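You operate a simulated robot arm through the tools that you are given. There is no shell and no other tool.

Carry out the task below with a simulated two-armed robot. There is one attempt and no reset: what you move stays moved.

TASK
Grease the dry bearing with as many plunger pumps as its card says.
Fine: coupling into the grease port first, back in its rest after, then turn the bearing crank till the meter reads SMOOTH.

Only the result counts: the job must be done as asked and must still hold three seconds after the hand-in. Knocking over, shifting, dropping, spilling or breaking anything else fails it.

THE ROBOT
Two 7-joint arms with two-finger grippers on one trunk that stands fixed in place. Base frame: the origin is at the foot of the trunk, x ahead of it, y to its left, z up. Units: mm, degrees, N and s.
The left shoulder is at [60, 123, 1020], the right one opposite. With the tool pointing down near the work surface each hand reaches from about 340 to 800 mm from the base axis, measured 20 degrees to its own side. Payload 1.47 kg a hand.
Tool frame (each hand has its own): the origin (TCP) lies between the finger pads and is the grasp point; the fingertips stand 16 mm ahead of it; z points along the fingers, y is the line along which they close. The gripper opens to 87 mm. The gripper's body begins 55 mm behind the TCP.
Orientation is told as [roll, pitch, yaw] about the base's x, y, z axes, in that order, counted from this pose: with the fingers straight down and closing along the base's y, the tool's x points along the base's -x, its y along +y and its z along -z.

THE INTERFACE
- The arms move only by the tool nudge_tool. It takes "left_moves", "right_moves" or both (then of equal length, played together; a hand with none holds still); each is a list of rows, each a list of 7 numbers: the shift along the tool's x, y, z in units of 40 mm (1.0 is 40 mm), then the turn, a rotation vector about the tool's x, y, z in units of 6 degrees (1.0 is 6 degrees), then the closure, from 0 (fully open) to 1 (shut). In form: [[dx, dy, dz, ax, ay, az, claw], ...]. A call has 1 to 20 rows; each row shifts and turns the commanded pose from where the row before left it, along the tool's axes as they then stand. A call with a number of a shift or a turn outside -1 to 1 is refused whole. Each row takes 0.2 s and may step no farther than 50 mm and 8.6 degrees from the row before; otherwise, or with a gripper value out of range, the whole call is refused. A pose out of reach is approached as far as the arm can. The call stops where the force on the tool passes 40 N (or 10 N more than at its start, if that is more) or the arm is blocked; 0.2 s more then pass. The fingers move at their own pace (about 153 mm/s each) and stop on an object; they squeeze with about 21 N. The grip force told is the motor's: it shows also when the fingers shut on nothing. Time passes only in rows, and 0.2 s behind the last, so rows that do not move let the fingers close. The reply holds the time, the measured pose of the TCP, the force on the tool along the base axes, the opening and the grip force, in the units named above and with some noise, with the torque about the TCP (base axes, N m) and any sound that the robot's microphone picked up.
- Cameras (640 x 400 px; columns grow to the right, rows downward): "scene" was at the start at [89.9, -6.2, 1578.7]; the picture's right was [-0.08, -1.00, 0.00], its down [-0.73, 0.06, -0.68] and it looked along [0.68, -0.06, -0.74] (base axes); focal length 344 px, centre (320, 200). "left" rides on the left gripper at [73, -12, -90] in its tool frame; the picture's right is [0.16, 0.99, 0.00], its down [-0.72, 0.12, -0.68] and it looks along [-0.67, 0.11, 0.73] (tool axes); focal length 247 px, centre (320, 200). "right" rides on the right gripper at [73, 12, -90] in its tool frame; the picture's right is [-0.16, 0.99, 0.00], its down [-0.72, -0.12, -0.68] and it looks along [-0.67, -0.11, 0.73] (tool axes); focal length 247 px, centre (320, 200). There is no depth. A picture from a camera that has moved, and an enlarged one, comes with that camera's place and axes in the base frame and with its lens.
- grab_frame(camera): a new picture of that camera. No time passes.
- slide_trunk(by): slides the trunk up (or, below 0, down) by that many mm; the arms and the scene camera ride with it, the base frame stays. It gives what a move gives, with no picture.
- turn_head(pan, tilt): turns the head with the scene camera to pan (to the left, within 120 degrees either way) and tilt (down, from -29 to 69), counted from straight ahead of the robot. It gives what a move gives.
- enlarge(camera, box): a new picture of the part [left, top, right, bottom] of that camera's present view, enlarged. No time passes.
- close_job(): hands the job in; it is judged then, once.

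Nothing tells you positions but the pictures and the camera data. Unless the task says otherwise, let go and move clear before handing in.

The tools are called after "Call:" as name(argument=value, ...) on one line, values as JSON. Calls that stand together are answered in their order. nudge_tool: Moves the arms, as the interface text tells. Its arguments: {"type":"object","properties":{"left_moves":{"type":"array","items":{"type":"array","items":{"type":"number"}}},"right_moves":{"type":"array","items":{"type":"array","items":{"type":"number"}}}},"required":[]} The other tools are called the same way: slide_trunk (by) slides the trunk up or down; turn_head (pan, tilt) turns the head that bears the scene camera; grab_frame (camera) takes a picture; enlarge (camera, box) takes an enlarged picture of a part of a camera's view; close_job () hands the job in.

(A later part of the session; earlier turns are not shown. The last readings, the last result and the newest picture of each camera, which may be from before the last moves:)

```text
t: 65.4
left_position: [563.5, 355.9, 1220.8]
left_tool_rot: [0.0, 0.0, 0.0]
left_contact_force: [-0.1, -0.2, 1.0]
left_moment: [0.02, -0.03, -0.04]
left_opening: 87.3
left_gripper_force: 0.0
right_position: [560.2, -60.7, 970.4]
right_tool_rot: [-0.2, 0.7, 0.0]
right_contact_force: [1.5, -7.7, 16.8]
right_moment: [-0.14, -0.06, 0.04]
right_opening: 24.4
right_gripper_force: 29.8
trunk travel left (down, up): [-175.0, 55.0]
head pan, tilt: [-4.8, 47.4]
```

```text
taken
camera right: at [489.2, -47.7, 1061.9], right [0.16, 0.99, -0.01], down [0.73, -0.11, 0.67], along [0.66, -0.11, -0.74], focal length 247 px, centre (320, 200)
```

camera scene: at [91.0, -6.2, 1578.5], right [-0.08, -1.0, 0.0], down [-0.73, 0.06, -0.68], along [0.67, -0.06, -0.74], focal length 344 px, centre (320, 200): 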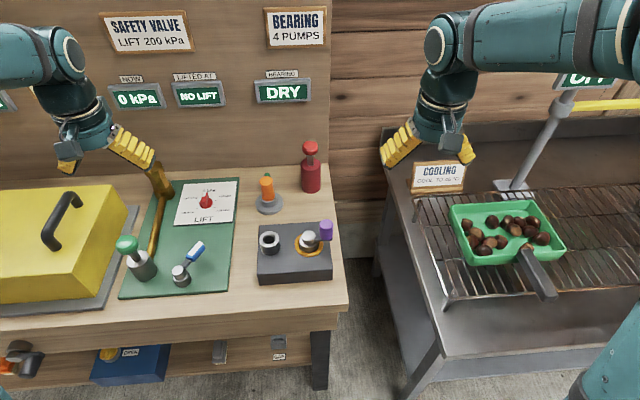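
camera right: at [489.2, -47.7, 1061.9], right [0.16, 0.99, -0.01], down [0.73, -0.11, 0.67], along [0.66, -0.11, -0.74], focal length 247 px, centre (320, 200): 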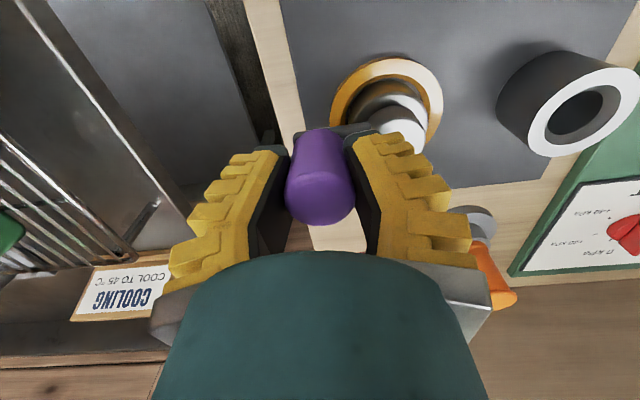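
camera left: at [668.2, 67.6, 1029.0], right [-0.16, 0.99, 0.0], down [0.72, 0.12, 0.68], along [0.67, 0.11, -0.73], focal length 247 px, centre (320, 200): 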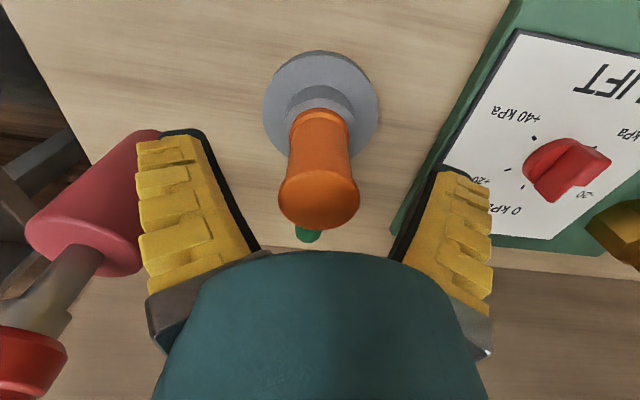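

The crank hasn't moved yet, and there's an odd 17 N upward load from the grip. I'll open the fingers, settle the pose straight, and look again before regripping.

Call:
nudge_tool(right_moves=[[0, 0, 0, 0, 0, 0, 0.5], [0, 0, 0, 0, 0, 0, 0.4], [0, 0, 0, 0, 0, 0, 0.4]])

Call:
grab_frame(camera="right")

Call:
enlarge(camera="scene", box=[260, 180, 370, 290])

```text
t: 66.2
left_position: [564.0, 355.0, 1221.2]
left_tool_rot: [0.1, 0.0, 0.0]
left_contact_force: [-0.2, -0.4, 0.1]
left_moment: [-0.01, -0.01, -0.01]
left_opening: 87.1
left_gripper_force: 0.0
right_position: [560.0, -58.0, 969.1]
right_tool_rot: [-0.3, 1.0, -0.1]
right_contact_force: [0.6, -0.3, 0.2]
right_moment: [-0.01, 0.01, 0.0]
right_opening: 57.2
right_gripper_force: 3.4
trunk travel left (down, up): [-175.0, 55.0]
head pan, tilt: [-4.8, 47.4]
```

```text
taken
camera right: at [488.8, -46.8, 1061.0], right [0.16, 0.99, -0.01], down [0.74, -0.11, 0.67], along [0.66, -0.11, -0.74], focal length 247 px, centre (320, 200)
```

right: 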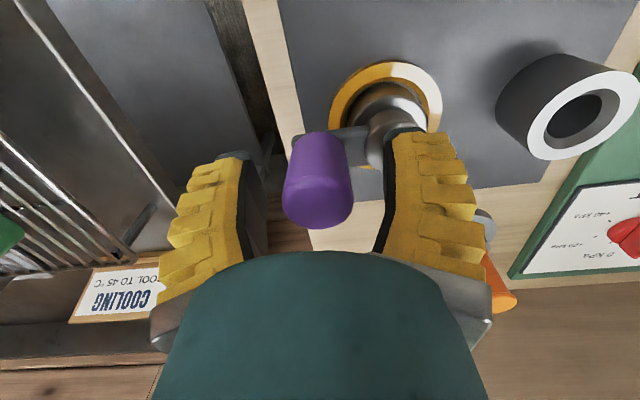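

```text
3.64 times, centred on (315, 235) of scene
camera zoom: at [89.7, -6.3, 1578.7], right [-0.08, -1.0, 0.0], down [-0.73, 0.06, -0.68], along [0.68, -0.06, -0.74], focal length 1252 px, centre (338, 73)
```

zoom: 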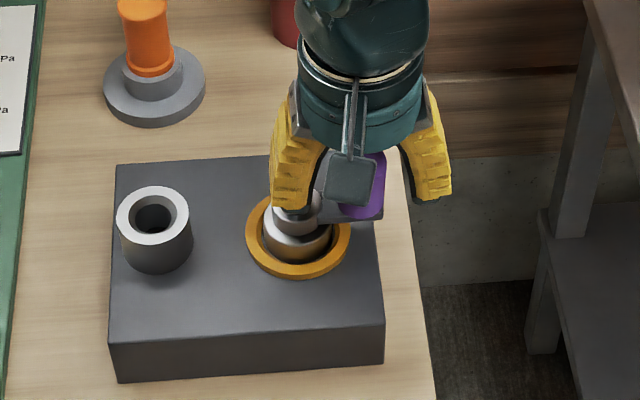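

With the fingers open all forces vanish, so the crank itself was resisting. It may just be stiff and want a slow turn; I'll straighten the hand, regrip, and push slowly clockwise in 1 mm steps.

Call:
nudge_tool(right_moves=[[0, -0.03, -0.05, -0.05, -0.167, 0, 0.4], [0, 0, 0, 0, 0, 0, 0.55], [0, 0, 0, 0, 0, 0, 0.7], [0, 0, 0, 0, 0, 0, 0.8], [0, 0, 0, 0, 0, 0, 0.8]])

```text
t: 67.4
left_position: [563.7, 356.9, 1220.5]
left_tool_rot: [-0.1, -0.1, 0.1]
left_contact_force: [0.4, -0.2, 0.0]
left_moment: [-0.02, 0.0, -0.01]
left_opening: 86.8
left_gripper_force: 0.0
right_position: [560.1, -59.4, 971.9]
right_tool_rot: [0.0, -0.1, -0.1]
right_contact_force: [0.6, 1.8, 2.8]
right_moment: [0.01, -0.09, -0.03]
right_opening: 26.1
right_gripper_force: 30.2
trunk travel left (down, up): [-175.0, 55.0]
head pan, tilt: [-4.8, 47.4]
```

Call:
nudge_tool(right_moves=[[0.03, 0, 0, 0, 0, 0, 0.8], [0.03, 0, 0, 0, 0, 0, 0.8], [0.03, 0, 0, 0, 0, 0, 0.8], [0.03, 0, 0, 0, 0, 0, 0.8], [0, 0, 0, 0, 0, 0, 0.8]])

Call:
grab_frame(camera="right")

```text
t: 68.6
left_position: [564.3, 355.1, 1219.7]
left_tool_rot: [0.0, -0.1, 0.0]
left_contact_force: [-0.7, -0.7, -0.8]
left_moment: [0.0, -0.01, 0.01]
left_opening: 86.8
left_gripper_force: 0.0
right_position: [557.1, -60.3, 972.9]
right_tool_rot: [0.0, -0.1, 0.0]
right_contact_force: [16.7, 1.7, 10.9]
right_moment: [0.01, -0.36, -0.31]
right_opening: 24.7
right_gripper_force: 30.3
trunk travel left (down, up): [-175.0, 55.0]
head pan, tilt: [-4.8, 47.4]
```

```text
taken
camera right: at [484.3, -48.3, 1062.1], right [0.16, 0.99, 0.0], down [0.72, -0.12, 0.68], along [0.67, -0.11, -0.73], focal length 247 px, centre (320, 200)
```

right: 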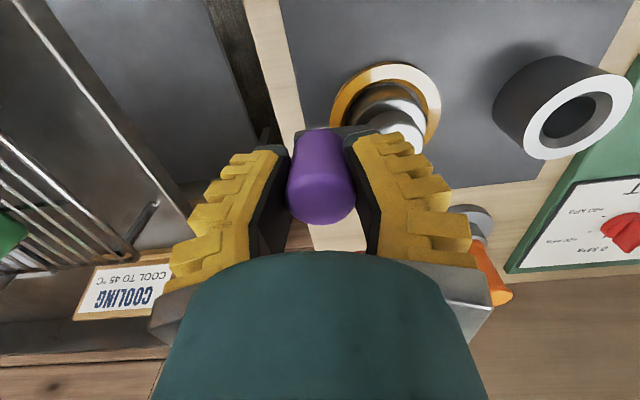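

Call:
nudge_tool(right_moves=[[0, 0, 0, 0, 0, 0, 0.8], [0, 0, 0, 0, 0, 0, 0.8], [0, 0, 0, 0, 0, 0, 0.8], [0, 0, 0, 0, 0, 0, 0.8]])

Call:
enlarge(camera="scene", box=[260, 60, 370, 290])

Call:
enlarge(camera="left", box=[0, 0, 240, 160])

```text
t: 69.6
left_position: [564.3, 355.5, 1219.2]
left_tool_rot: [-0.1, -0.2, 0.0]
left_contact_force: [-0.3, 0.1, -0.4]
left_moment: [0.05, 0.01, -0.02]
left_opening: 87.0
left_gripper_force: 0.1
right_position: [554.5, -60.6, 972.3]
right_tool_rot: [0.0, -0.1, 0.0]
right_contact_force: [7.4, 5.1, 13.8]
right_moment: [0.14, -0.09, -0.21]
right_opening: 23.8
right_gripper_force: 30.5
trunk travel left (down, up): [-175.0, 55.0]
head pan, tilt: [-4.8, 47.4]
```

```text
1.74 times, centred on (315, 175) of scene
camera zoom: at [89.7, -5.5, 1578.7], right [-0.08, -1.0, 0.0], down [-0.73, 0.06, -0.68], along [0.68, -0.06, -0.74], focal length 599 px, centre (329, 244)
```

zoom: 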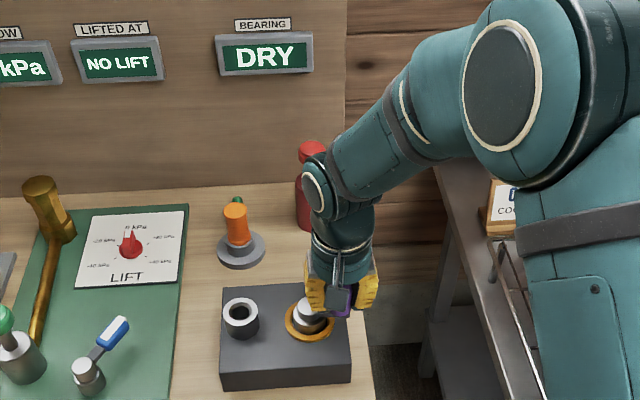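

```text
2.50 times, centred on (120, 80) of left
camera zoom: at [491.5, 343.7, 1309.3], right [-0.16, 0.99, 0.0], down [0.72, 0.12, 0.68], along [0.67, 0.11, -0.73], focal length 617 px, centre (820, 500)
```

zoom: 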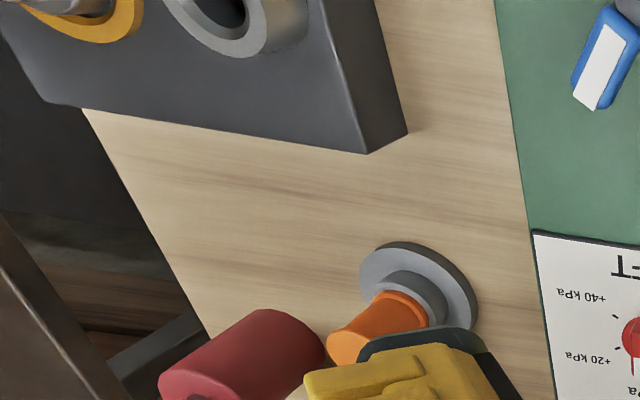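

Call:
enlarge(camera="right", box=[260, 50, 440, 230])

Call:
enlarge(camera="scene", box=[280, 210, 350, 280])

```text
2.22 times, centred on (350, 140) of right
camera zoom: at [482.4, -48.0, 1061.9], right [0.16, 0.99, 0.0], down [0.72, -0.11, 0.68], along [0.67, -0.11, -0.73], focal length 549 px, centre (253, 333)
```

zoom: 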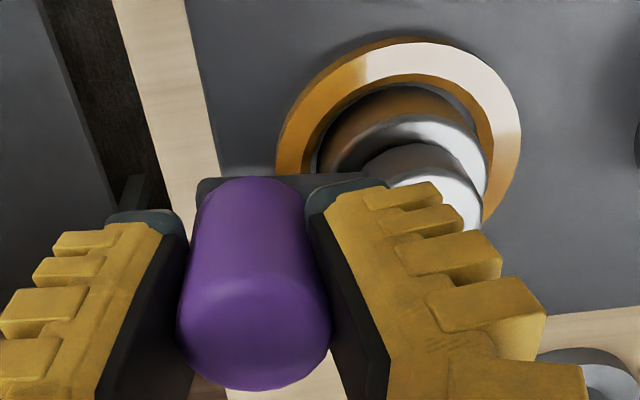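

```text
5.71 times, centred on (315, 245) of scene
camera zoom: at [89.7, -5.5, 1578.7], right [-0.08, -1.0, 0.0], down [-0.73, 0.06, -0.68], along [0.68, -0.06, -0.74], focal length 1967 px, centre (349, -57)
```

zoom: 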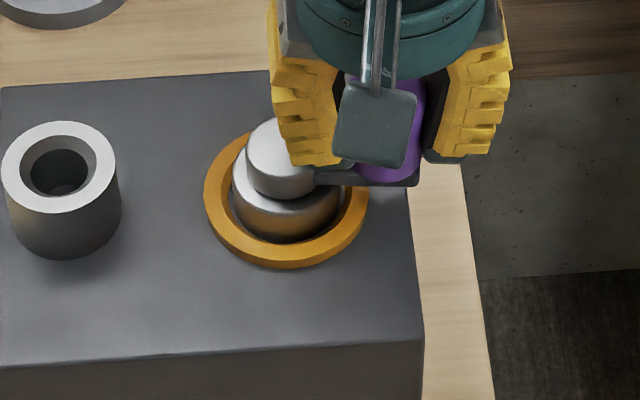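

The crank did turn about 10° clockwise; it moves but is stiff, and part of the resistance is my fixed-yaw grip twisting against the knob. I'll keep turning clockwise slowly with the hand yawing along with the crank, and ease the vertical load.

Call:
nudge_tool(right_moves=[[0, 0, -0.04, 0, 0, 0.5, 0.8], [0.0515, 0.0086, 0, 0, 0, 0.5, 0.8], [0.0515, 0.0086, 0, 0, 0, 0.5, 0.8], [0.0515, 0.0086, 0, 0, 0, 0.5, 0.8], [0.0515, 0.0086, 0, 0, 0, 0.5, 0.8], [0.0515, 0.0086, 0, 0, 0, 0.5, 0.8], [0.0515, 0.0086, 0, 0, 0, 0.5, 0.8], [0, 0, 0, 0, 0, 0, 0.8]])

Call:
enlarge(camera="right", box=[260, 50, 440, 230])

Call:
enlarge(camera="scene", box=[280, 210, 350, 280])

```text
t: 71.4
left_position: [565.4, 356.6, 1218.8]
left_tool_rot: [0.0, -0.1, 0.0]
left_contact_force: [-0.2, 0.6, 0.1]
left_moment: [-0.01, -0.01, -0.01]
left_opening: 86.8
left_gripper_force: 0.2
right_position: [544.0, -57.6, 972.7]
right_tool_rot: [-0.1, 0.0, -21.1]
right_contact_force: [6.6, 5.5, -8.8]
right_moment: [0.04, -0.22, -0.15]
right_opening: 20.8
right_gripper_force: 30.4
trunk travel left (down, up): [-175.0, 55.0]
head pan, tilt: [-4.8, 47.4]
```

```text
2.22 times, centred on (350, 140) of right
camera zoom: at [480.3, -19.3, 1062.8], right [0.5, 0.86, 0.0], down [0.63, -0.37, 0.68], along [0.59, -0.34, -0.73], focal length 549 px, centre (253, 333)
```

zoom: 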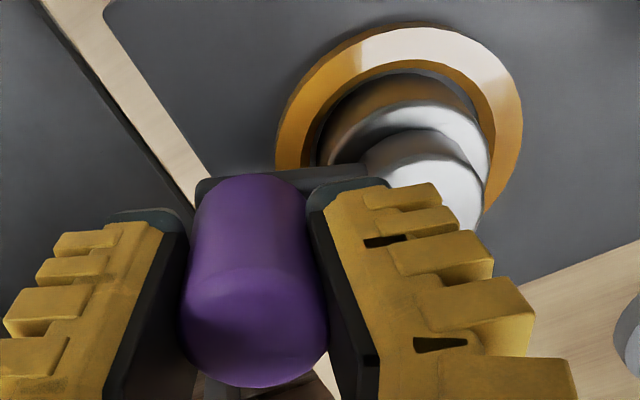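

```text
5.71 times, centred on (315, 245) of scene
camera zoom: at [91.4, -5.5, 1578.5], right [-0.08, -1.0, 0.0], down [-0.73, 0.06, -0.68], along [0.67, -0.06, -0.74], focal length 1967 px, centre (349, -57)
```

zoom: 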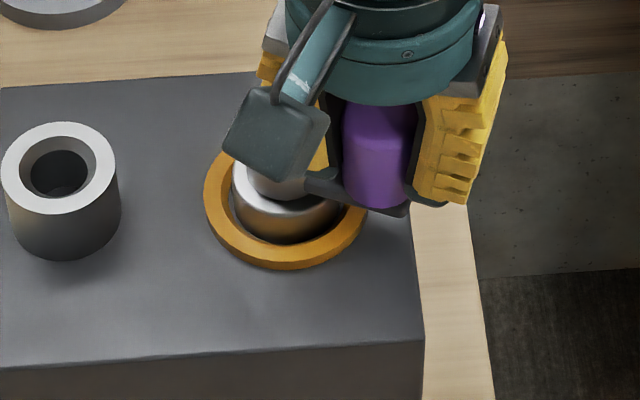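

The crank is turning smoothly with the hand following it (about 8 N). I'll continue clockwise, a bit faster.

Call:
nudge_tool(right_moves=[[0.078, 0.0099, 0.025, 0, 0, 0.75, 0.8], [0.078, 0.0099, 0, 0, 0, 0.75, 0.8], [0.078, 0.0099, 0, 0, 0, 0.75, 0.8], [0.078, 0.0099, 0, 0, 0, 0.75, 0.8], [0.078, 0.0099, 0, 0, 0, 0.75, 0.8], [0.078, 0.0099, 0, 0, 0, 0.75, 0.8], [0.078, 0.0099, 0, 0, 0, 0.75, 0.8], [0.078, 0.0099, 0, 0, 0, 0.75, 0.8], [0.078, 0.0099, 0, 0, 0, 0.75, 0.8], [0.078, 0.0099, 0, 0, 0, 0.75, 0.8]])

Call:
grab_frame(camera="right")

Call:
enlarge(camera="scene", box=[240, 60, 370, 290])

```text
t: 73.6
left_position: [563.5, 355.0, 1220.3]
left_tool_rot: [0.0, -0.1, -0.1]
left_contact_force: [0.5, -0.3, 0.1]
left_moment: [-0.04, -0.01, -0.02]
left_opening: 86.9
left_gripper_force: 0.1
right_position: [521.2, -34.0, 971.6]
right_tool_rot: [0.0, 0.0, -66.1]
right_contact_force: [3.6, -6.7, 4.4]
right_moment: [-0.33, -0.12, -0.21]
right_opening: 20.4
right_gripper_force: 30.1
trunk travel left (down, up): [-175.0, 55.0]
head pan, tilt: [-4.8, 47.4]
```

```text
taken
camera right: at [504.3, 37.1, 1062.7], right [0.97, 0.26, 0.0], down [0.19, -0.71, 0.68], along [0.17, -0.66, -0.73], focal length 247 px, centre (320, 200)
```

right: 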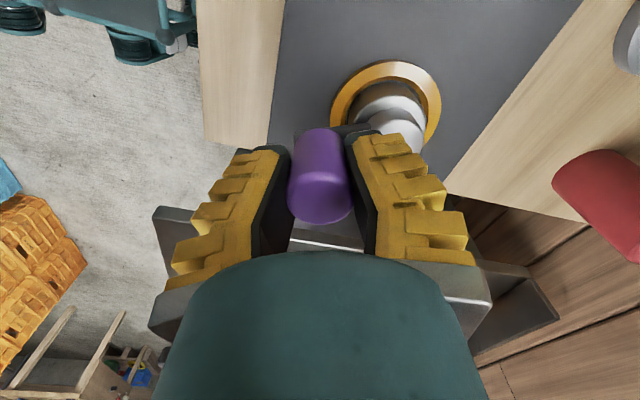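

```text
1.74 times, centred on (305, 175) of scene
camera zoom: at [89.9, -7.0, 1578.6], right [-0.08, -1.0, 0.0], down [-0.73, 0.06, -0.68], along [0.68, -0.06, -0.74], focal length 599 px, centre (346, 244)
```

zoom: 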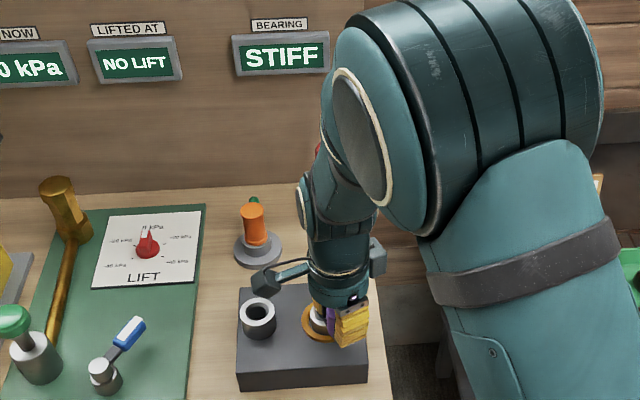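

The meter went from DRY to STIFF, so turning works. I'll keep going clockwise along the circle.

Call:
nudge_tool(right_moves=[[0.078, 0.0099, 0, 0, 0, 0.75, 0.8], [0.078, 0.0099, 0, 0, 0, 0.75, 0.8], [0.078, 0.0099, 0, 0, 0, 0.75, 0.8], [0.078, 0.0099, 0, 0, 0, 0.75, 0.8], [0.078, 0.0099, 0, 0, 0, 0.75, 0.8], [0.078, 0.0099, 0, 0, 0, 0.75, 0.8], [0.078, 0.0099, 0, 0, 0, 0.75, 0.8], [0.078, 0.0099, 0, 0, 0, 0.75, 0.8], [0.078, 0.0099, 0, 0, 0, 0.75, 0.8], [0.078, 0.0099, 0, 0, 0, 0.75, 0.8]])

Call:
grab_frame(camera="scene")

Call:
grab_frame(camera="right")

```text
t: 75.8
left_position: [563.3, 354.5, 1219.8]
left_tool_rot: [0.0, -0.1, -0.1]
left_contact_force: [-0.9, -0.5, -0.6]
left_moment: [0.02, -0.02, 0.0]
left_opening: 86.9
left_gripper_force: 0.2
right_position: [522.9, -4.1, 973.2]
right_tool_rot: [0.0, 0.0, -111.1]
right_contact_force: [-9.4, -5.0, 8.2]
right_moment: [-0.17, 0.22, -0.22]
right_opening: 20.3
right_gripper_force: 29.9
trunk travel left (down, up): [-175.0, 55.0]
head pan, tilt: [-4.8, 47.4]
```

```text
taken
camera scene: at [88.1, -6.7, 1578.8], right [-0.08, -1.0, 0.0], down [-0.73, 0.06, -0.68], along [0.68, -0.06, -0.73], focal length 344 px, centre (320, 200)
```

scene: 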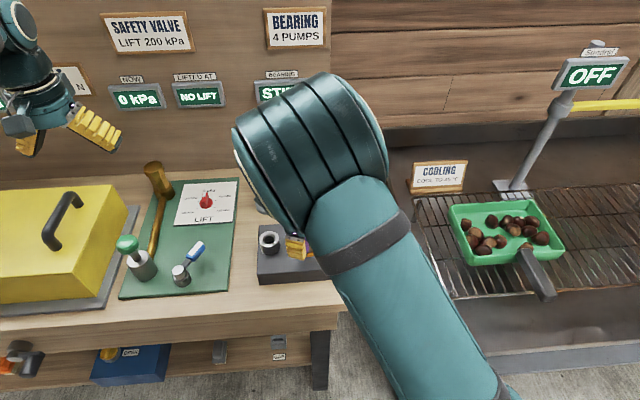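

```text
taken
camera right: at [561.1, 60.3, 1062.5], right [0.86, -0.5, 0.0], down [-0.37, -0.63, 0.68], along [-0.34, -0.59, -0.73], focal length 247 px, centre (320, 200)
```

right: 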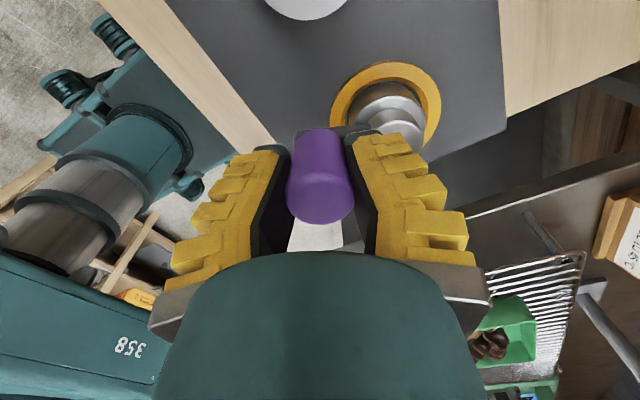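

It's still turning at about 10–12 N. The elbow has swung up high but is clear of everything; I'll go on another 45°.

Call:
nudge_tool(right_moves=[[0.078, 0.0099, 0, 0, 0, 0.75, 0.8], [0.078, 0.0099, 0, 0, 0, 0.75, 0.8], [0.078, 0.0099, 0, 0, 0, 0.75, 0.8], [0.078, 0.0099, 0, 0, 0, 0.75, 0.8], [0.078, 0.0099, 0, 0, 0, 0.75, 0.8], [0.078, 0.0099, 0, 0, 0, 0.75, 0.8], [0.078, 0.0099, 0, 0, 0, 0.75, 0.8], [0.078, 0.0099, 0, 0, 0, 0.75, 0.8]])

Call:
grab_frame(camera="scene")

Call:
grab_frame(camera="left")

```text
t: 77.6
left_position: [562.0, 356.2, 1222.3]
left_tool_rot: [-0.1, -0.1, -0.1]
left_contact_force: [0.5, 0.4, 0.1]
left_moment: [-0.02, 0.01, -0.02]
left_opening: 87.1
left_gripper_force: 0.1
right_position: [540.0, 15.6, 971.1]
right_tool_rot: [0.0, 0.1, -147.2]
right_contact_force: [-8.9, 0.9, 4.2]
right_moment: [-0.12, 0.29, -0.28]
right_opening: 20.5
right_gripper_force: 30.1
trunk travel left (down, up): [-175.0, 55.0]
head pan, tilt: [-4.8, 47.4]
```

```text
taken
camera scene: at [88.5, -6.1, 1578.7], right [-0.08, -1.0, 0.0], down [-0.73, 0.06, -0.68], along [0.68, -0.06, -0.73], focal length 344 px, centre (320, 200)
```

scene: 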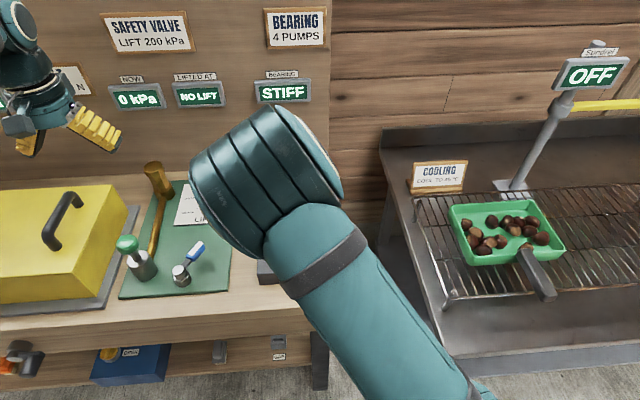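

```text
taken
camera left: at [490.6, 343.2, 1309.8], right [-0.16, 0.99, 0.0], down [0.72, 0.12, 0.68], along [0.67, 0.11, -0.73], focal length 247 px, centre (320, 200)
```

left: 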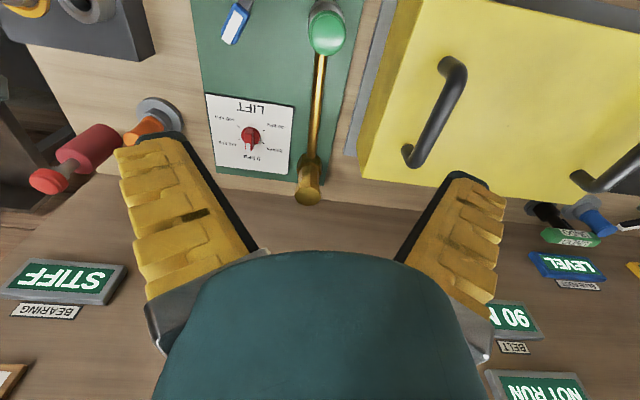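

Still STIFF after about 150° of turning. I'll continue in a smaller batch, since the wrist may be nearing its limit.

Call:
nudge_tool(right_moves=[[0.078, 0.0099, 0, 0, 0, 0.75, 0.8], [0.078, 0.0099, 0, 0, 0, 0.75, 0.8], [0.078, 0.0099, 0, 0, 0, 0.75, 0.8], [0.078, 0.0099, 0, 0, 0, 0.75, 0.8], [0.078, 0.0099, 0, 0, 0, 0.75, 0.8]])

Call:
grab_frame(camera="scene")

Call:
grab_frame(camera="right")

```text
t: 78.8
left_position: [562.8, 355.9, 1220.8]
left_tool_rot: [0.0, -0.2, 0.0]
left_contact_force: [-0.2, 0.3, 0.5]
left_moment: [0.01, 0.0, -0.02]
left_opening: 86.9
left_gripper_force: 0.1
right_position: [554.4, 20.2, 972.7]
right_tool_rot: [0.0, 0.0, -169.6]
right_contact_force: [-11.5, 6.4, 3.8]
right_moment: [-0.02, 0.34, -0.27]
right_opening: 20.7
right_gripper_force: 30.2
trunk travel left (down, up): [-175.0, 55.0]
head pan, tilt: [-4.8, 47.4]
```

```text
taken
camera scene: at [88.1, -5.4, 1578.8], right [-0.08, -1.0, 0.0], down [-0.73, 0.06, -0.68], along [0.68, -0.06, -0.73], focal length 344 px, centre (320, 200)
```

scene: 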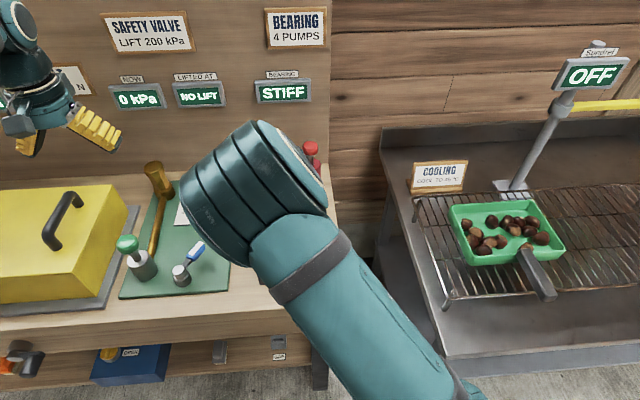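

```text
taken
camera right: at [629.8, 21.6, 1062.6], right [0.02, -1.0, 0.0], down [-0.73, -0.02, 0.68], along [-0.68, -0.02, -0.73], focal length 247 px, centre (320, 200)
```

right: 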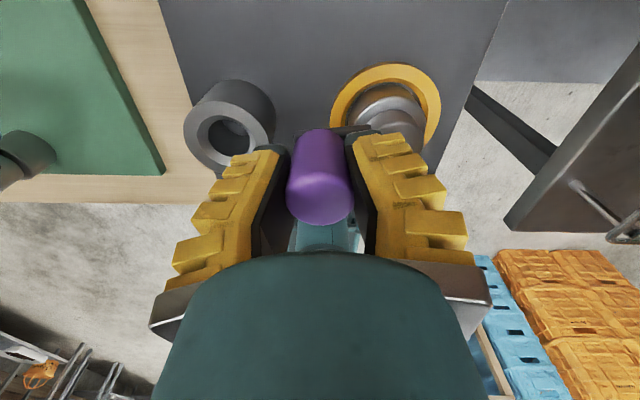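

Call:
nudge_tool(right_moves=[[0.078, 0.0099, 0, 0, 0, 0.75, 0.8], [0.078, 0.0099, 0, 0, 0, 0.75, 0.8], [0.078, 0.0099, 0, 0, 0, 0.75, 0.8], [0.078, 0.0099, 0, 0, 0, 0.75, 0.8], [0.078, 0.0099, 0, 0, 0, 0.75, 0.8], [0.078, 0.0099, 0, 0, 0, 0.75, 0.8]])

Call:
grab_frame(camera="scene")

Call:
grab_frame(camera="right")

```text
t: 80.2
left_position: [562.6, 355.1, 1220.2]
left_tool_rot: [0.0, -0.1, 0.0]
left_contact_force: [-0.3, 0.5, -0.4]
left_moment: [-0.04, 0.03, 0.0]
left_opening: 87.1
left_gripper_force: 0.0
right_position: [575.4, 17.5, 972.3]
right_tool_rot: [0.0, 0.1, 163.6]
right_contact_force: [-5.1, 7.9, 4.0]
right_moment: [-0.23, -0.3, -0.24]
right_opening: 20.2
right_gripper_force: 30.3
trunk travel left (down, up): [-175.0, 55.0]
head pan, tilt: [-4.8, 47.4]
```

```text
taken
camera scene: at [88.8, -5.3, 1578.7], right [-0.08, -1.0, 0.0], down [-0.73, 0.06, -0.68], along [0.68, -0.06, -0.73], focal length 344 px, centre (320, 200)
```

scene: 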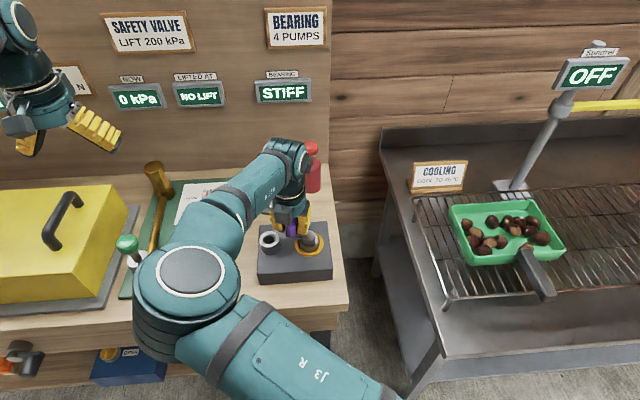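

```text
taken
camera right: at [642.2, -14.6, 1062.8], right [-0.43, -0.9, 0.0], down [-0.66, 0.32, 0.68], along [-0.61, 0.29, -0.73], focal length 247 px, centre (320, 200)
```

right: 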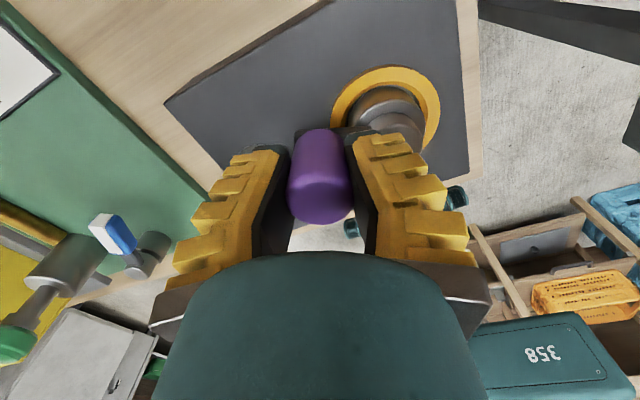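

The crank has turned about 205° and reads STIFF, but the right elbow is swinging far to the left, so I shouldn't wind further. I'll release the knob, lift clear, and unwind the wrist 180° to regrip.

Call:
nudge_tool(right_moves=[[0, 0, 0, 0, 0, 0, 0.6], [0, 0, 0, 0, 0, 0, 0.35], [0, 0, 0, 0, 0, 0, 0.3], [0, 0, -0.5, 0, 0, 0, 0.3], [0, 0, -0.8, 0, 0, 0, 0.3], [0, 0, -0.6, 0, 0, 0, 0.3], [0, 0, 0, 0, 0, 0, 0.3]])

Call:
grab_frame(camera="scene")

Call:
grab_frame(camera="left")

```text
t: 81.8
left_position: [564.3, 355.4, 1221.3]
left_tool_rot: [0.0, 0.0, 0.0]
left_contact_force: [1.1, 0.7, -0.4]
left_moment: [0.02, -0.03, -0.02]
left_opening: 87.0
left_gripper_force: 0.1
right_position: [574.6, 16.7, 1047.5]
right_tool_rot: [0.0, -0.1, 163.5]
right_contact_force: [0.3, -0.2, -0.4]
right_moment: [0.0, -0.01, -0.02]
right_opening: 65.3
right_gripper_force: 3.7
trunk travel left (down, up): [-175.0, 55.0]
head pan, tilt: [-4.8, 47.4]
```

```text
taken
camera scene: at [89.9, -6.2, 1578.7], right [-0.08, -1.0, 0.0], down [-0.73, 0.06, -0.68], along [0.68, -0.06, -0.74], focal length 344 px, centre (320, 200)
```

scene: 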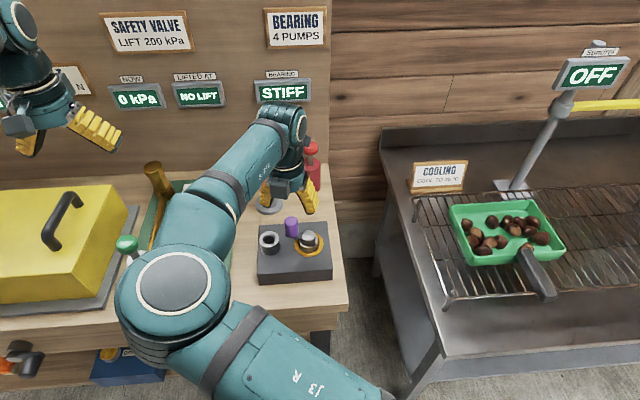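

```text
taken
camera left: at [491.6, 343.1, 1309.4], right [-0.16, 0.99, 0.0], down [0.72, 0.12, 0.68], along [0.67, 0.11, -0.73], focal length 247 px, centre (320, 200)
```

left: 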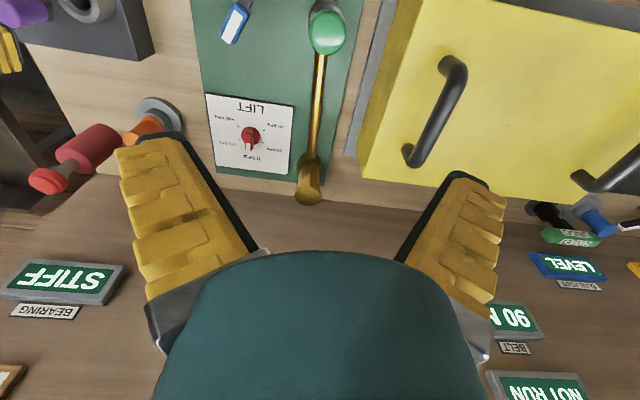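

The knob is released and the crank stays where I left it. Now I'll unwind the wrist counter-clockwise in the air.

Call:
nudge_tool(right_moves=[[0, 0, 0, 0, 0, -1, 0.3], [0, 0, 0, 0, 0, -1, 0.3], [0, 0, 0, 0, 0, -1, 0.3], [0, 0, 0, 0, 0, -1, 0.3], [0, 0, 0, 0, 0, -1, 0.3], [0, 0, 0, 0, 0, -1, 0.3], [0, 0, 0, 0, 0, -1, 0.3], [0, 0, 0, 0, 0, -1, 0.3], [0, 0, 0, 0, 0, -1, 0.3], [0, 0, 0, 0, 0, -1, 0.3], [0, 0, 0, 0, 0, -1, 0.3], [0, 0, 0, 0, 0, -1, 0.3]])

Call:
grab_frame(camera="scene")

```text
t: 84.4
left_position: [564.2, 354.9, 1220.7]
left_tool_rot: [0.1, -0.1, 0.0]
left_contact_force: [-0.4, -0.6, -0.6]
left_moment: [0.0, -0.01, 0.02]
left_opening: 87.0
left_gripper_force: 0.2
right_position: [576.1, 16.4, 1048.0]
right_tool_rot: [0.0, 0.0, -124.4]
right_contact_force: [0.3, 0.1, 0.5]
right_moment: [0.01, -0.02, -0.04]
right_opening: 65.4
right_gripper_force: 3.5
trunk travel left (down, up): [-175.0, 55.0]
head pan, tilt: [-4.8, 47.4]
```

```text
taken
camera scene: at [89.9, -6.3, 1578.7], right [-0.08, -1.0, 0.0], down [-0.73, 0.06, -0.68], along [0.68, -0.06, -0.74], focal length 344 px, centre (320, 200)
```

scene: 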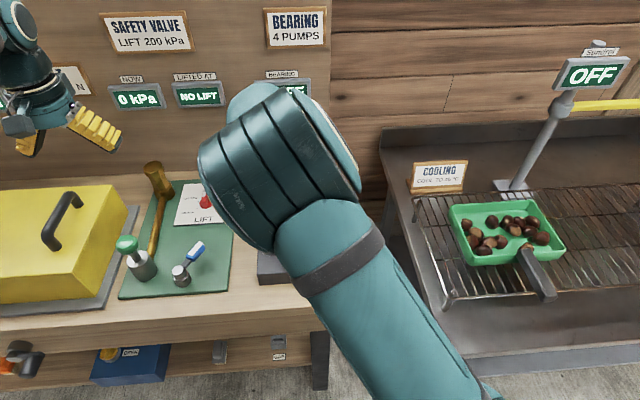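

Call:
nudge_tool(right_moves=[[0, 0, 0, 0, 0, -1, 0.3], [0, 0, 0, 0, 0, -1, 0.3], [0, 0, 0, 0, 0, -1, 0.3], [0, 0, 0, 0, 0, -1, 0.3], [0, 0, 0, 0, 0, -1, 0.3], [0, 0, 0, 0, 0, -1, 0.3], [0, 0, 0, 0, 0, -1, 0.3], [0, 0, 0, 0, 0, -1, 0.3], [0, 0, 0, 0, 0, -1, 0.3], [0, 0, 0, 0, 0, -1, 0.3], [0, 0, 0, 0, 0, -1, 0.3], [0, 0, 0, 0, 0, -1, 0.3], [0, 0, 0, 0, 0, -1, 0.3], [0, 0, 0, 0, 0, -1, 0.3], [0, 0, 0, 0, 0, -1, 0.3], [0, 0, 0, 0, 0, -1, 0.3], [0, 0, 0, 0, 0, -1, 0.3], [0, 0, 0, 0, 0, -1, 0.3], [0, 0, 0, 0, 0, 0, 0.3]])

Call:
grab_frame(camera="scene")

Call:
grab_frame(camera="right")

```text
t: 88.4
left_position: [564.4, 356.1, 1220.7]
left_tool_rot: [-0.1, -0.2, 0.1]
left_contact_force: [-0.6, -0.5, 1.0]
left_moment: [0.0, -0.02, 0.0]
left_opening: 86.8
left_gripper_force: 0.1
right_position: [575.6, 16.9, 1048.2]
right_tool_rot: [0.0, 0.0, -16.4]
right_contact_force: [0.3, 0.3, -0.5]
right_moment: [0.04, 0.01, 0.01]
right_opening: 65.1
right_gripper_force: 3.5
trunk travel left (down, up): [-175.0, 55.0]
head pan, tilt: [-4.8, 47.4]
```

```text
taken
camera scene: at [89.9, -6.2, 1578.7], right [-0.08, -1.0, 0.0], down [-0.73, 0.06, -0.68], along [0.68, -0.06, -0.74], focal length 344 px, centre (320, 200)
```

scene: 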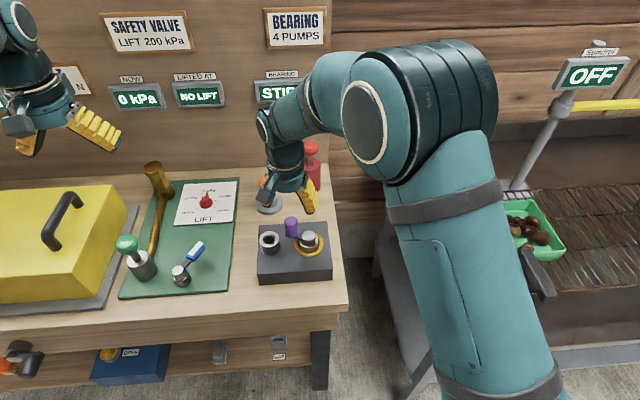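

```text
taken
camera right: at [509.0, 48.6, 1137.8], right [0.43, 0.9, 0.0], down [0.66, -0.31, 0.68], along [0.61, -0.29, -0.73], focal length 247 px, centre (320, 200)
```

right: 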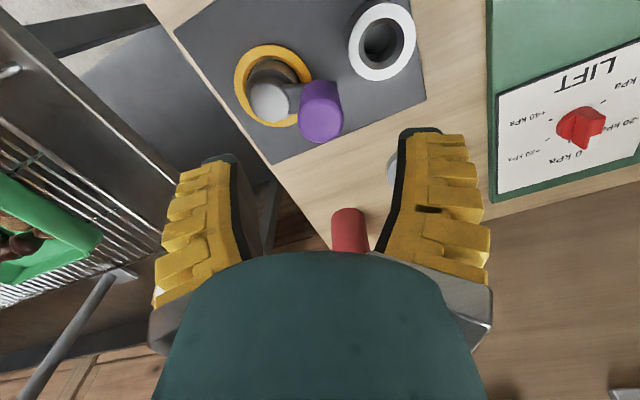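

The wrist is unwound to −16° and the hand is right above the knob. I'll unwind another 90°, so that I can regrip with the fingers ahead of and behind the knob and get a longer stroke.

Call:
nudge_tool(right_moves=[[0, 0, 0, 0, 0, -1, 0.3], [0, 0, 0, 0, 0, -1, 0.3], [0, 0, 0, 0, 0, -1, 0.3], [0, 0, 0, 0, 0, -1, 0.3], [0, 0, 0, 0, 0, -1, 0.3], [0, 0, 0, 0, 0, -1, 0.3], [0, 0, 0, 0, 0, -1, 0.3], [0, 0, 0, 0, 0, -1, 0.3], [0, 0, 0, 0, 0, -1, 0.3], [0, 0, 0, 0, 0, -1, 0.3], [0, 0, 0, 0, 0, -1, 0.3], [0, 0, 0, 0, 0, -1, 0.3], [0, 0, 0, 0, 0, -1, 0.3], [0, 0, 0, 0, 0, -1, 0.3], [0, 0, 0, 0, 0, -1, 0.3], [0, 0, 0, 0, 0, 0, 0.3]])

Call:
grab_frame(camera="scene")

Call:
grab_frame(camera="right")

```text
t: 91.8
left_position: [562.9, 355.5, 1220.3]
left_tool_rot: [0.0, -0.1, 0.0]
left_contact_force: [0.0, -0.2, -1.1]
left_moment: [0.01, 0.01, -0.02]
left_opening: 87.0
left_gripper_force: 0.1
right_position: [575.3, 16.3, 1047.8]
right_tool_rot: [-0.1, 0.1, 73.6]
right_contact_force: [-0.5, 0.2, -0.4]
right_moment: [-0.03, 0.0, -0.01]
right_opening: 65.4
right_gripper_force: 3.2
trunk travel left (down, up): [-175.0, 55.0]
head pan, tilt: [-4.8, 47.4]
```

```text
taken
camera scene: at [89.8, -6.1, 1578.7], right [-0.08, -1.0, 0.0], down [-0.73, 0.06, -0.68], along [0.68, -0.06, -0.74], focal length 344 px, centre (320, 200)
```

scene: 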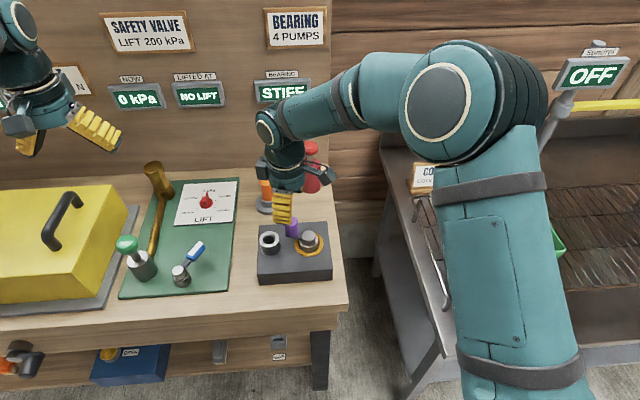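

```text
taken
camera right: at [543.9, -49.7, 1137.9], right [-0.9, 0.43, 0.0], down [0.32, 0.66, 0.68], along [0.29, 0.61, -0.73], focal length 247 px, centre (320, 200)
```

right: 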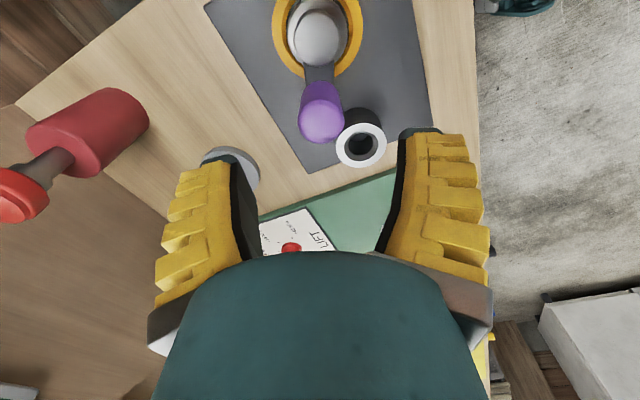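

Call:
nudge_tool(right_moves=[[0, 0, 0.7, 0, 0, 0, 0.3], [0, 0, 0.7, 0, 0, 0, 0.3], [0, 0, 0.4, 0, 0, 0, 0.3], [0, 0, 0.09, 0, 0, 0, 0.3], [0, 0, 0, 0, 0, 0, 0.3]])

Call:
grab_frame(camera="right")

```text
t: 93.0
left_position: [563.3, 355.8, 1219.5]
left_tool_rot: [-0.1, -0.1, 0.0]
left_contact_force: [1.0, -0.6, 0.1]
left_moment: [0.01, 0.01, -0.01]
left_opening: 87.0
left_gripper_force: 0.0
right_position: [575.1, 16.7, 971.7]
right_tool_rot: [0.0, 0.0, 73.4]
right_contact_force: [0.3, -0.1, -0.3]
right_moment: [0.0, 0.02, 0.02]
right_opening: 65.4
right_gripper_force: 3.2
trunk travel left (down, up): [-175.0, 55.0]
head pan, tilt: [-4.8, 47.4]
```

```text
taken
camera right: at [544.3, -50.6, 1062.2], right [-0.9, 0.43, 0.0], down [0.32, 0.66, 0.68], along [0.29, 0.61, -0.73], focal length 247 px, centre (320, 200)
```

right: 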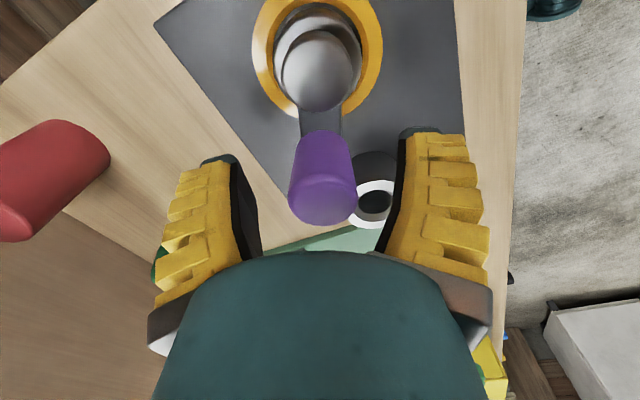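

The knob sits centered between the fingers. I'll close on it and continue clockwise at 6° per step.

Call:
nudge_tool(right_moves=[[0, 0, 0, 0, 0, 0, 0.55], [0, 0, 0, 0, 0, 0, 0.7], [0, 0, 0, 0, 0, 0, 0.8], [0, 0, 0, 0, 0, 0, 0.8], [0.009, -0.052, 0, 0, 0, 0.5, 0.8], [0.0177, -0.1031, 0, 0, 0, 1, 0.8], [0.0177, -0.1031, 0, 0, 0, 1, 0.8], [0.0177, -0.1031, 0, 0, 0, 1, 0.8], [0.0177, -0.1031, 0, 0, 0, 1, 0.8]])

Call:
grab_frame(camera="right")

Call:
grab_frame(camera="scene")

```text
t: 95.0
left_position: [563.7, 355.5, 1219.3]
left_tool_rot: [0.0, 0.0, 0.0]
left_contact_force: [-0.5, -1.0, 0.3]
left_moment: [0.01, 0.0, -0.02]
left_opening: 86.8
left_gripper_force: 0.1
right_position: [591.3, 5.9, 973.1]
right_tool_rot: [-0.2, 0.0, 46.4]
right_contact_force: [-0.6, 2.2, 2.2]
right_moment: [0.21, -0.08, -0.03]
right_opening: 24.1
right_gripper_force: 30.1
trunk travel left (down, up): [-175.0, 55.0]
head pan, tilt: [-4.8, 47.4]
```

```text
taken
camera right: at [532.1, -39.1, 1063.1], right [-0.61, 0.8, 0.0], down [0.58, 0.45, 0.68], along [0.54, 0.41, -0.73], focal length 247 px, centre (320, 200)
```

right: 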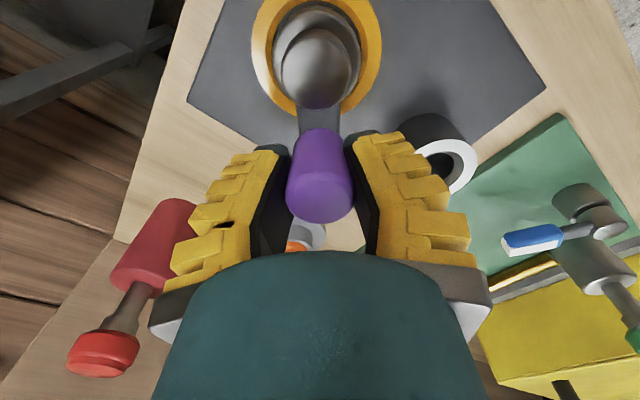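

```text
taken
camera scene: at [89.7, -6.1, 1578.7], right [-0.08, -1.0, 0.0], down [-0.73, 0.06, -0.68], along [0.68, -0.06, -0.74], focal length 344 px, centre (320, 200)
```

scene: 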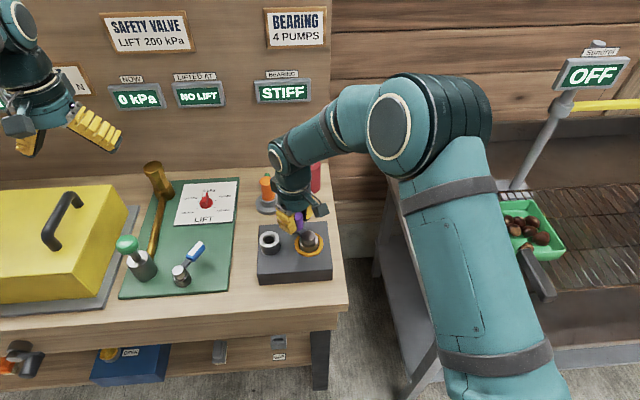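

That's working with barely 2–3 N now. I'll continue clockwise for another 120°.

Call:
nudge_tool(right_moves=[[0.0177, -0.1031, 0, 0, 0, 1, 0.8], [0.0177, -0.1031, 0, 0, 0, 1, 0.8], [0.0177, -0.1031, 0, 0, 0, 1, 0.8], [0.0177, -0.1031, 0, 0, 0, 1, 0.8], [0.0177, -0.1031, 0, 0, 0, 1, 0.8], [0.0177, -0.1031, 0, 0, 0, 1, 0.8], [0.0177, -0.1031, 0, 0, 0, 1, 0.8], [0.0177, -0.1031, 0, 0, 0, 1, 0.8], [0.0177, -0.1031, 0, 0, 0, 1, 0.8], [0.0177, -0.1031, 0, 0, 0, 1, 0.8]])

Call:
grab_frame(camera="scene")

Call:
grab_frame(camera="right")

```text
t: 97.2
left_position: [564.7, 355.7, 1220.5]
left_tool_rot: [0.0, 0.1, 0.0]
left_contact_force: [0.2, 0.2, -0.9]
left_moment: [0.02, -0.02, -0.02]
left_opening: 87.1
left_gripper_force: 0.1
right_position: [597.3, -33.4, 972.7]
right_tool_rot: [0.0, -0.1, -13.6]
right_contact_force: [7.9, 2.2, 5.9]
right_moment: [-0.08, -0.27, -0.16]
right_opening: 22.9
right_gripper_force: 30.0
trunk travel left (down, up): [-175.0, 55.0]
head pan, tilt: [-4.8, 47.4]
```

```text
taken
camera scene: at [90.4, -6.0, 1578.6], right [-0.08, -1.0, 0.0], down [-0.73, 0.06, -0.68], along [0.67, -0.06, -0.74], focal length 344 px, centre (320, 200)
```

scene: 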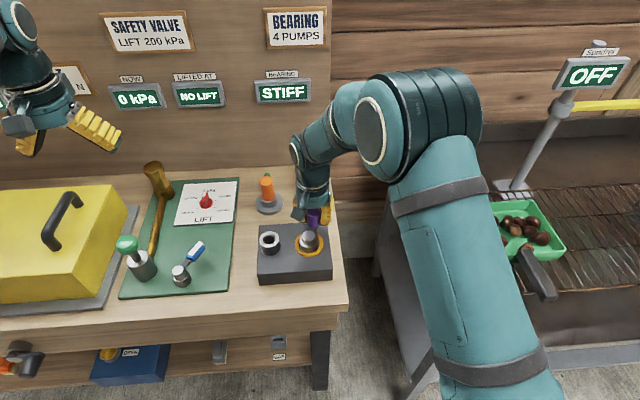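

```text
taken
camera right: at [529.6, -4.9, 1063.1], right [0.39, 0.92, 0.0], down [0.68, -0.28, 0.68], along [0.63, -0.26, -0.73], focal length 247 px, centre (320, 200)
```

right: 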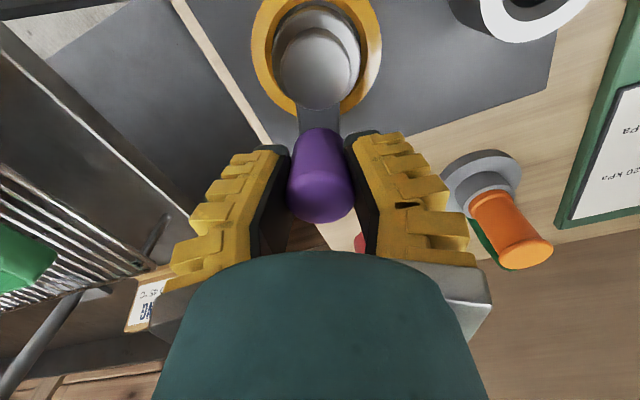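

About 290° so far and still STIFF. I'll continue.

Call:
nudge_tool(right_moves=[[0.0177, -0.1031, 0, 0, 0, 1, 0.8], [0.0177, -0.1031, 0, 0, 0, 1, 0.8], [0.0177, -0.1031, 0, 0, 0, 1, 0.8], [0.0177, -0.1031, 0, 0, 0, 1, 0.8], [0.0177, -0.1031, 0, 0, 0, 1, 0.8], [0.0177, -0.1031, 0, 0, 0, 1, 0.8], [0.0177, -0.1031, 0, 0, 0, 1, 0.8], [0.0177, -0.1031, 0, 0, 0, 1, 0.8], [0.0177, -0.1031, 0, 0, 0, 1, 0.8], [0.0177, -0.1031, 0, 0, 0, 1, 0.8]])

Call:
grab_frame(camera="scene")

Call:
enlarge(camera="left", box=[0, 200, 200, 340])

```text
t: 99.4
left_position: [563.6, 354.9, 1220.8]
left_tool_rot: [-0.1, -0.1, 0.0]
left_contact_force: [0.1, -0.4, 0.0]
left_moment: [0.01, -0.03, -0.03]
left_opening: 86.9
left_gripper_force: 0.1
right_position: [565.5, -58.7, 972.6]
right_tool_rot: [0.1, -0.1, -73.7]
right_contact_force: [8.5, -2.1, 11.5]
right_moment: [-0.25, -0.16, -0.26]
right_opening: 22.0
right_gripper_force: 30.5
trunk travel left (down, up): [-175.0, 55.0]
head pan, tilt: [-4.8, 47.4]
```

```text
taken
camera scene: at [89.8, -6.3, 1578.7], right [-0.08, -1.0, 0.0], down [-0.73, 0.06, -0.68], along [0.68, -0.06, -0.74], focal length 344 px, centre (320, 200)
```

scene: 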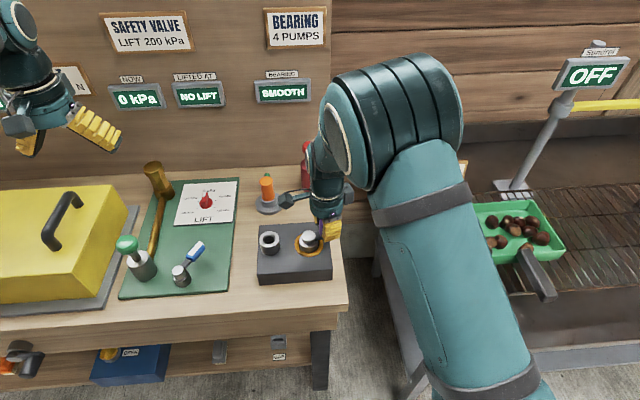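

```text
2.86 times, centred on (100, 270) of left
camera zoom: at [491.6, 343.0, 1309.5], right [-0.16, 0.99, 0.0], down [0.72, 0.12, 0.68], along [0.67, 0.11, -0.73], focal length 706 px, centre (949, 0)
```

zoom: 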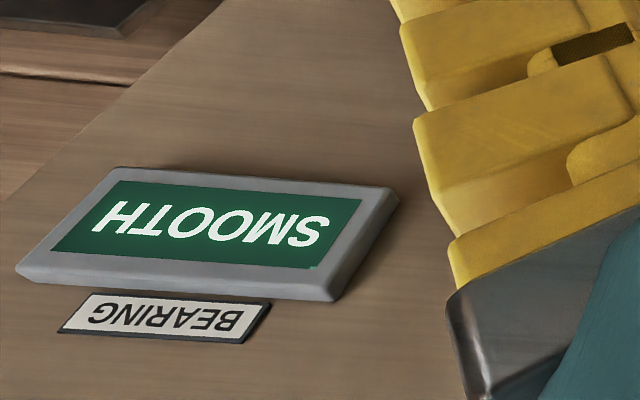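

The meter now reads SMOOTH, so I'll stop turning here. I'll open the fingers, lift straight up off the knob, and check.

Call:
nudge_tool(right_moves=[[0, 0, 0, 0, 0, 0, 0.6], [0, 0, 0, 0, 0, 0, 0.35], [0, 0, 0, 0, 0, 0, 0.3], [0, 0, -0.4, 0, 0, 0, 0.3], [0, 0, -0.8, 0, 0, 0, 0.3], [0, 0, -0.8, 0, 0, 0, 0.3], [0, 0, -0.8, 0, 0, 0, 0.3], [0, 0, -0.8, 0, 0, 0, 0.3], [0, 0, 0, 0, 0, 0, 0.3]])

Call:
grab_frame(camera="scene")

```text
t: 101.4
left_position: [565.5, 355.5, 1220.6]
left_tool_rot: [0.1, 0.0, 0.1]
left_contact_force: [-0.5, -0.4, -0.5]
left_moment: [0.01, 0.0, 0.0]
left_opening: 86.9
left_gripper_force: 0.1
right_position: [564.5, -58.7, 1114.2]
right_tool_rot: [0.1, -0.1, -73.6]
right_contact_force: [-0.9, 1.0, 0.3]
right_moment: [0.01, 0.03, 0.02]
right_opening: 65.4
right_gripper_force: 3.7
trunk travel left (down, up): [-175.0, 55.0]
head pan, tilt: [-4.8, 47.4]
```

```text
taken
camera scene: at [90.3, -6.1, 1578.6], right [-0.08, -1.0, 0.0], down [-0.73, 0.06, -0.68], along [0.67, -0.06, -0.74], focal length 344 px, centre (320, 200)
```

scene: 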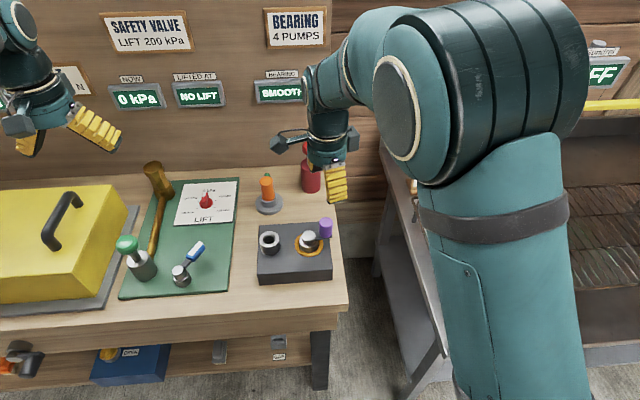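

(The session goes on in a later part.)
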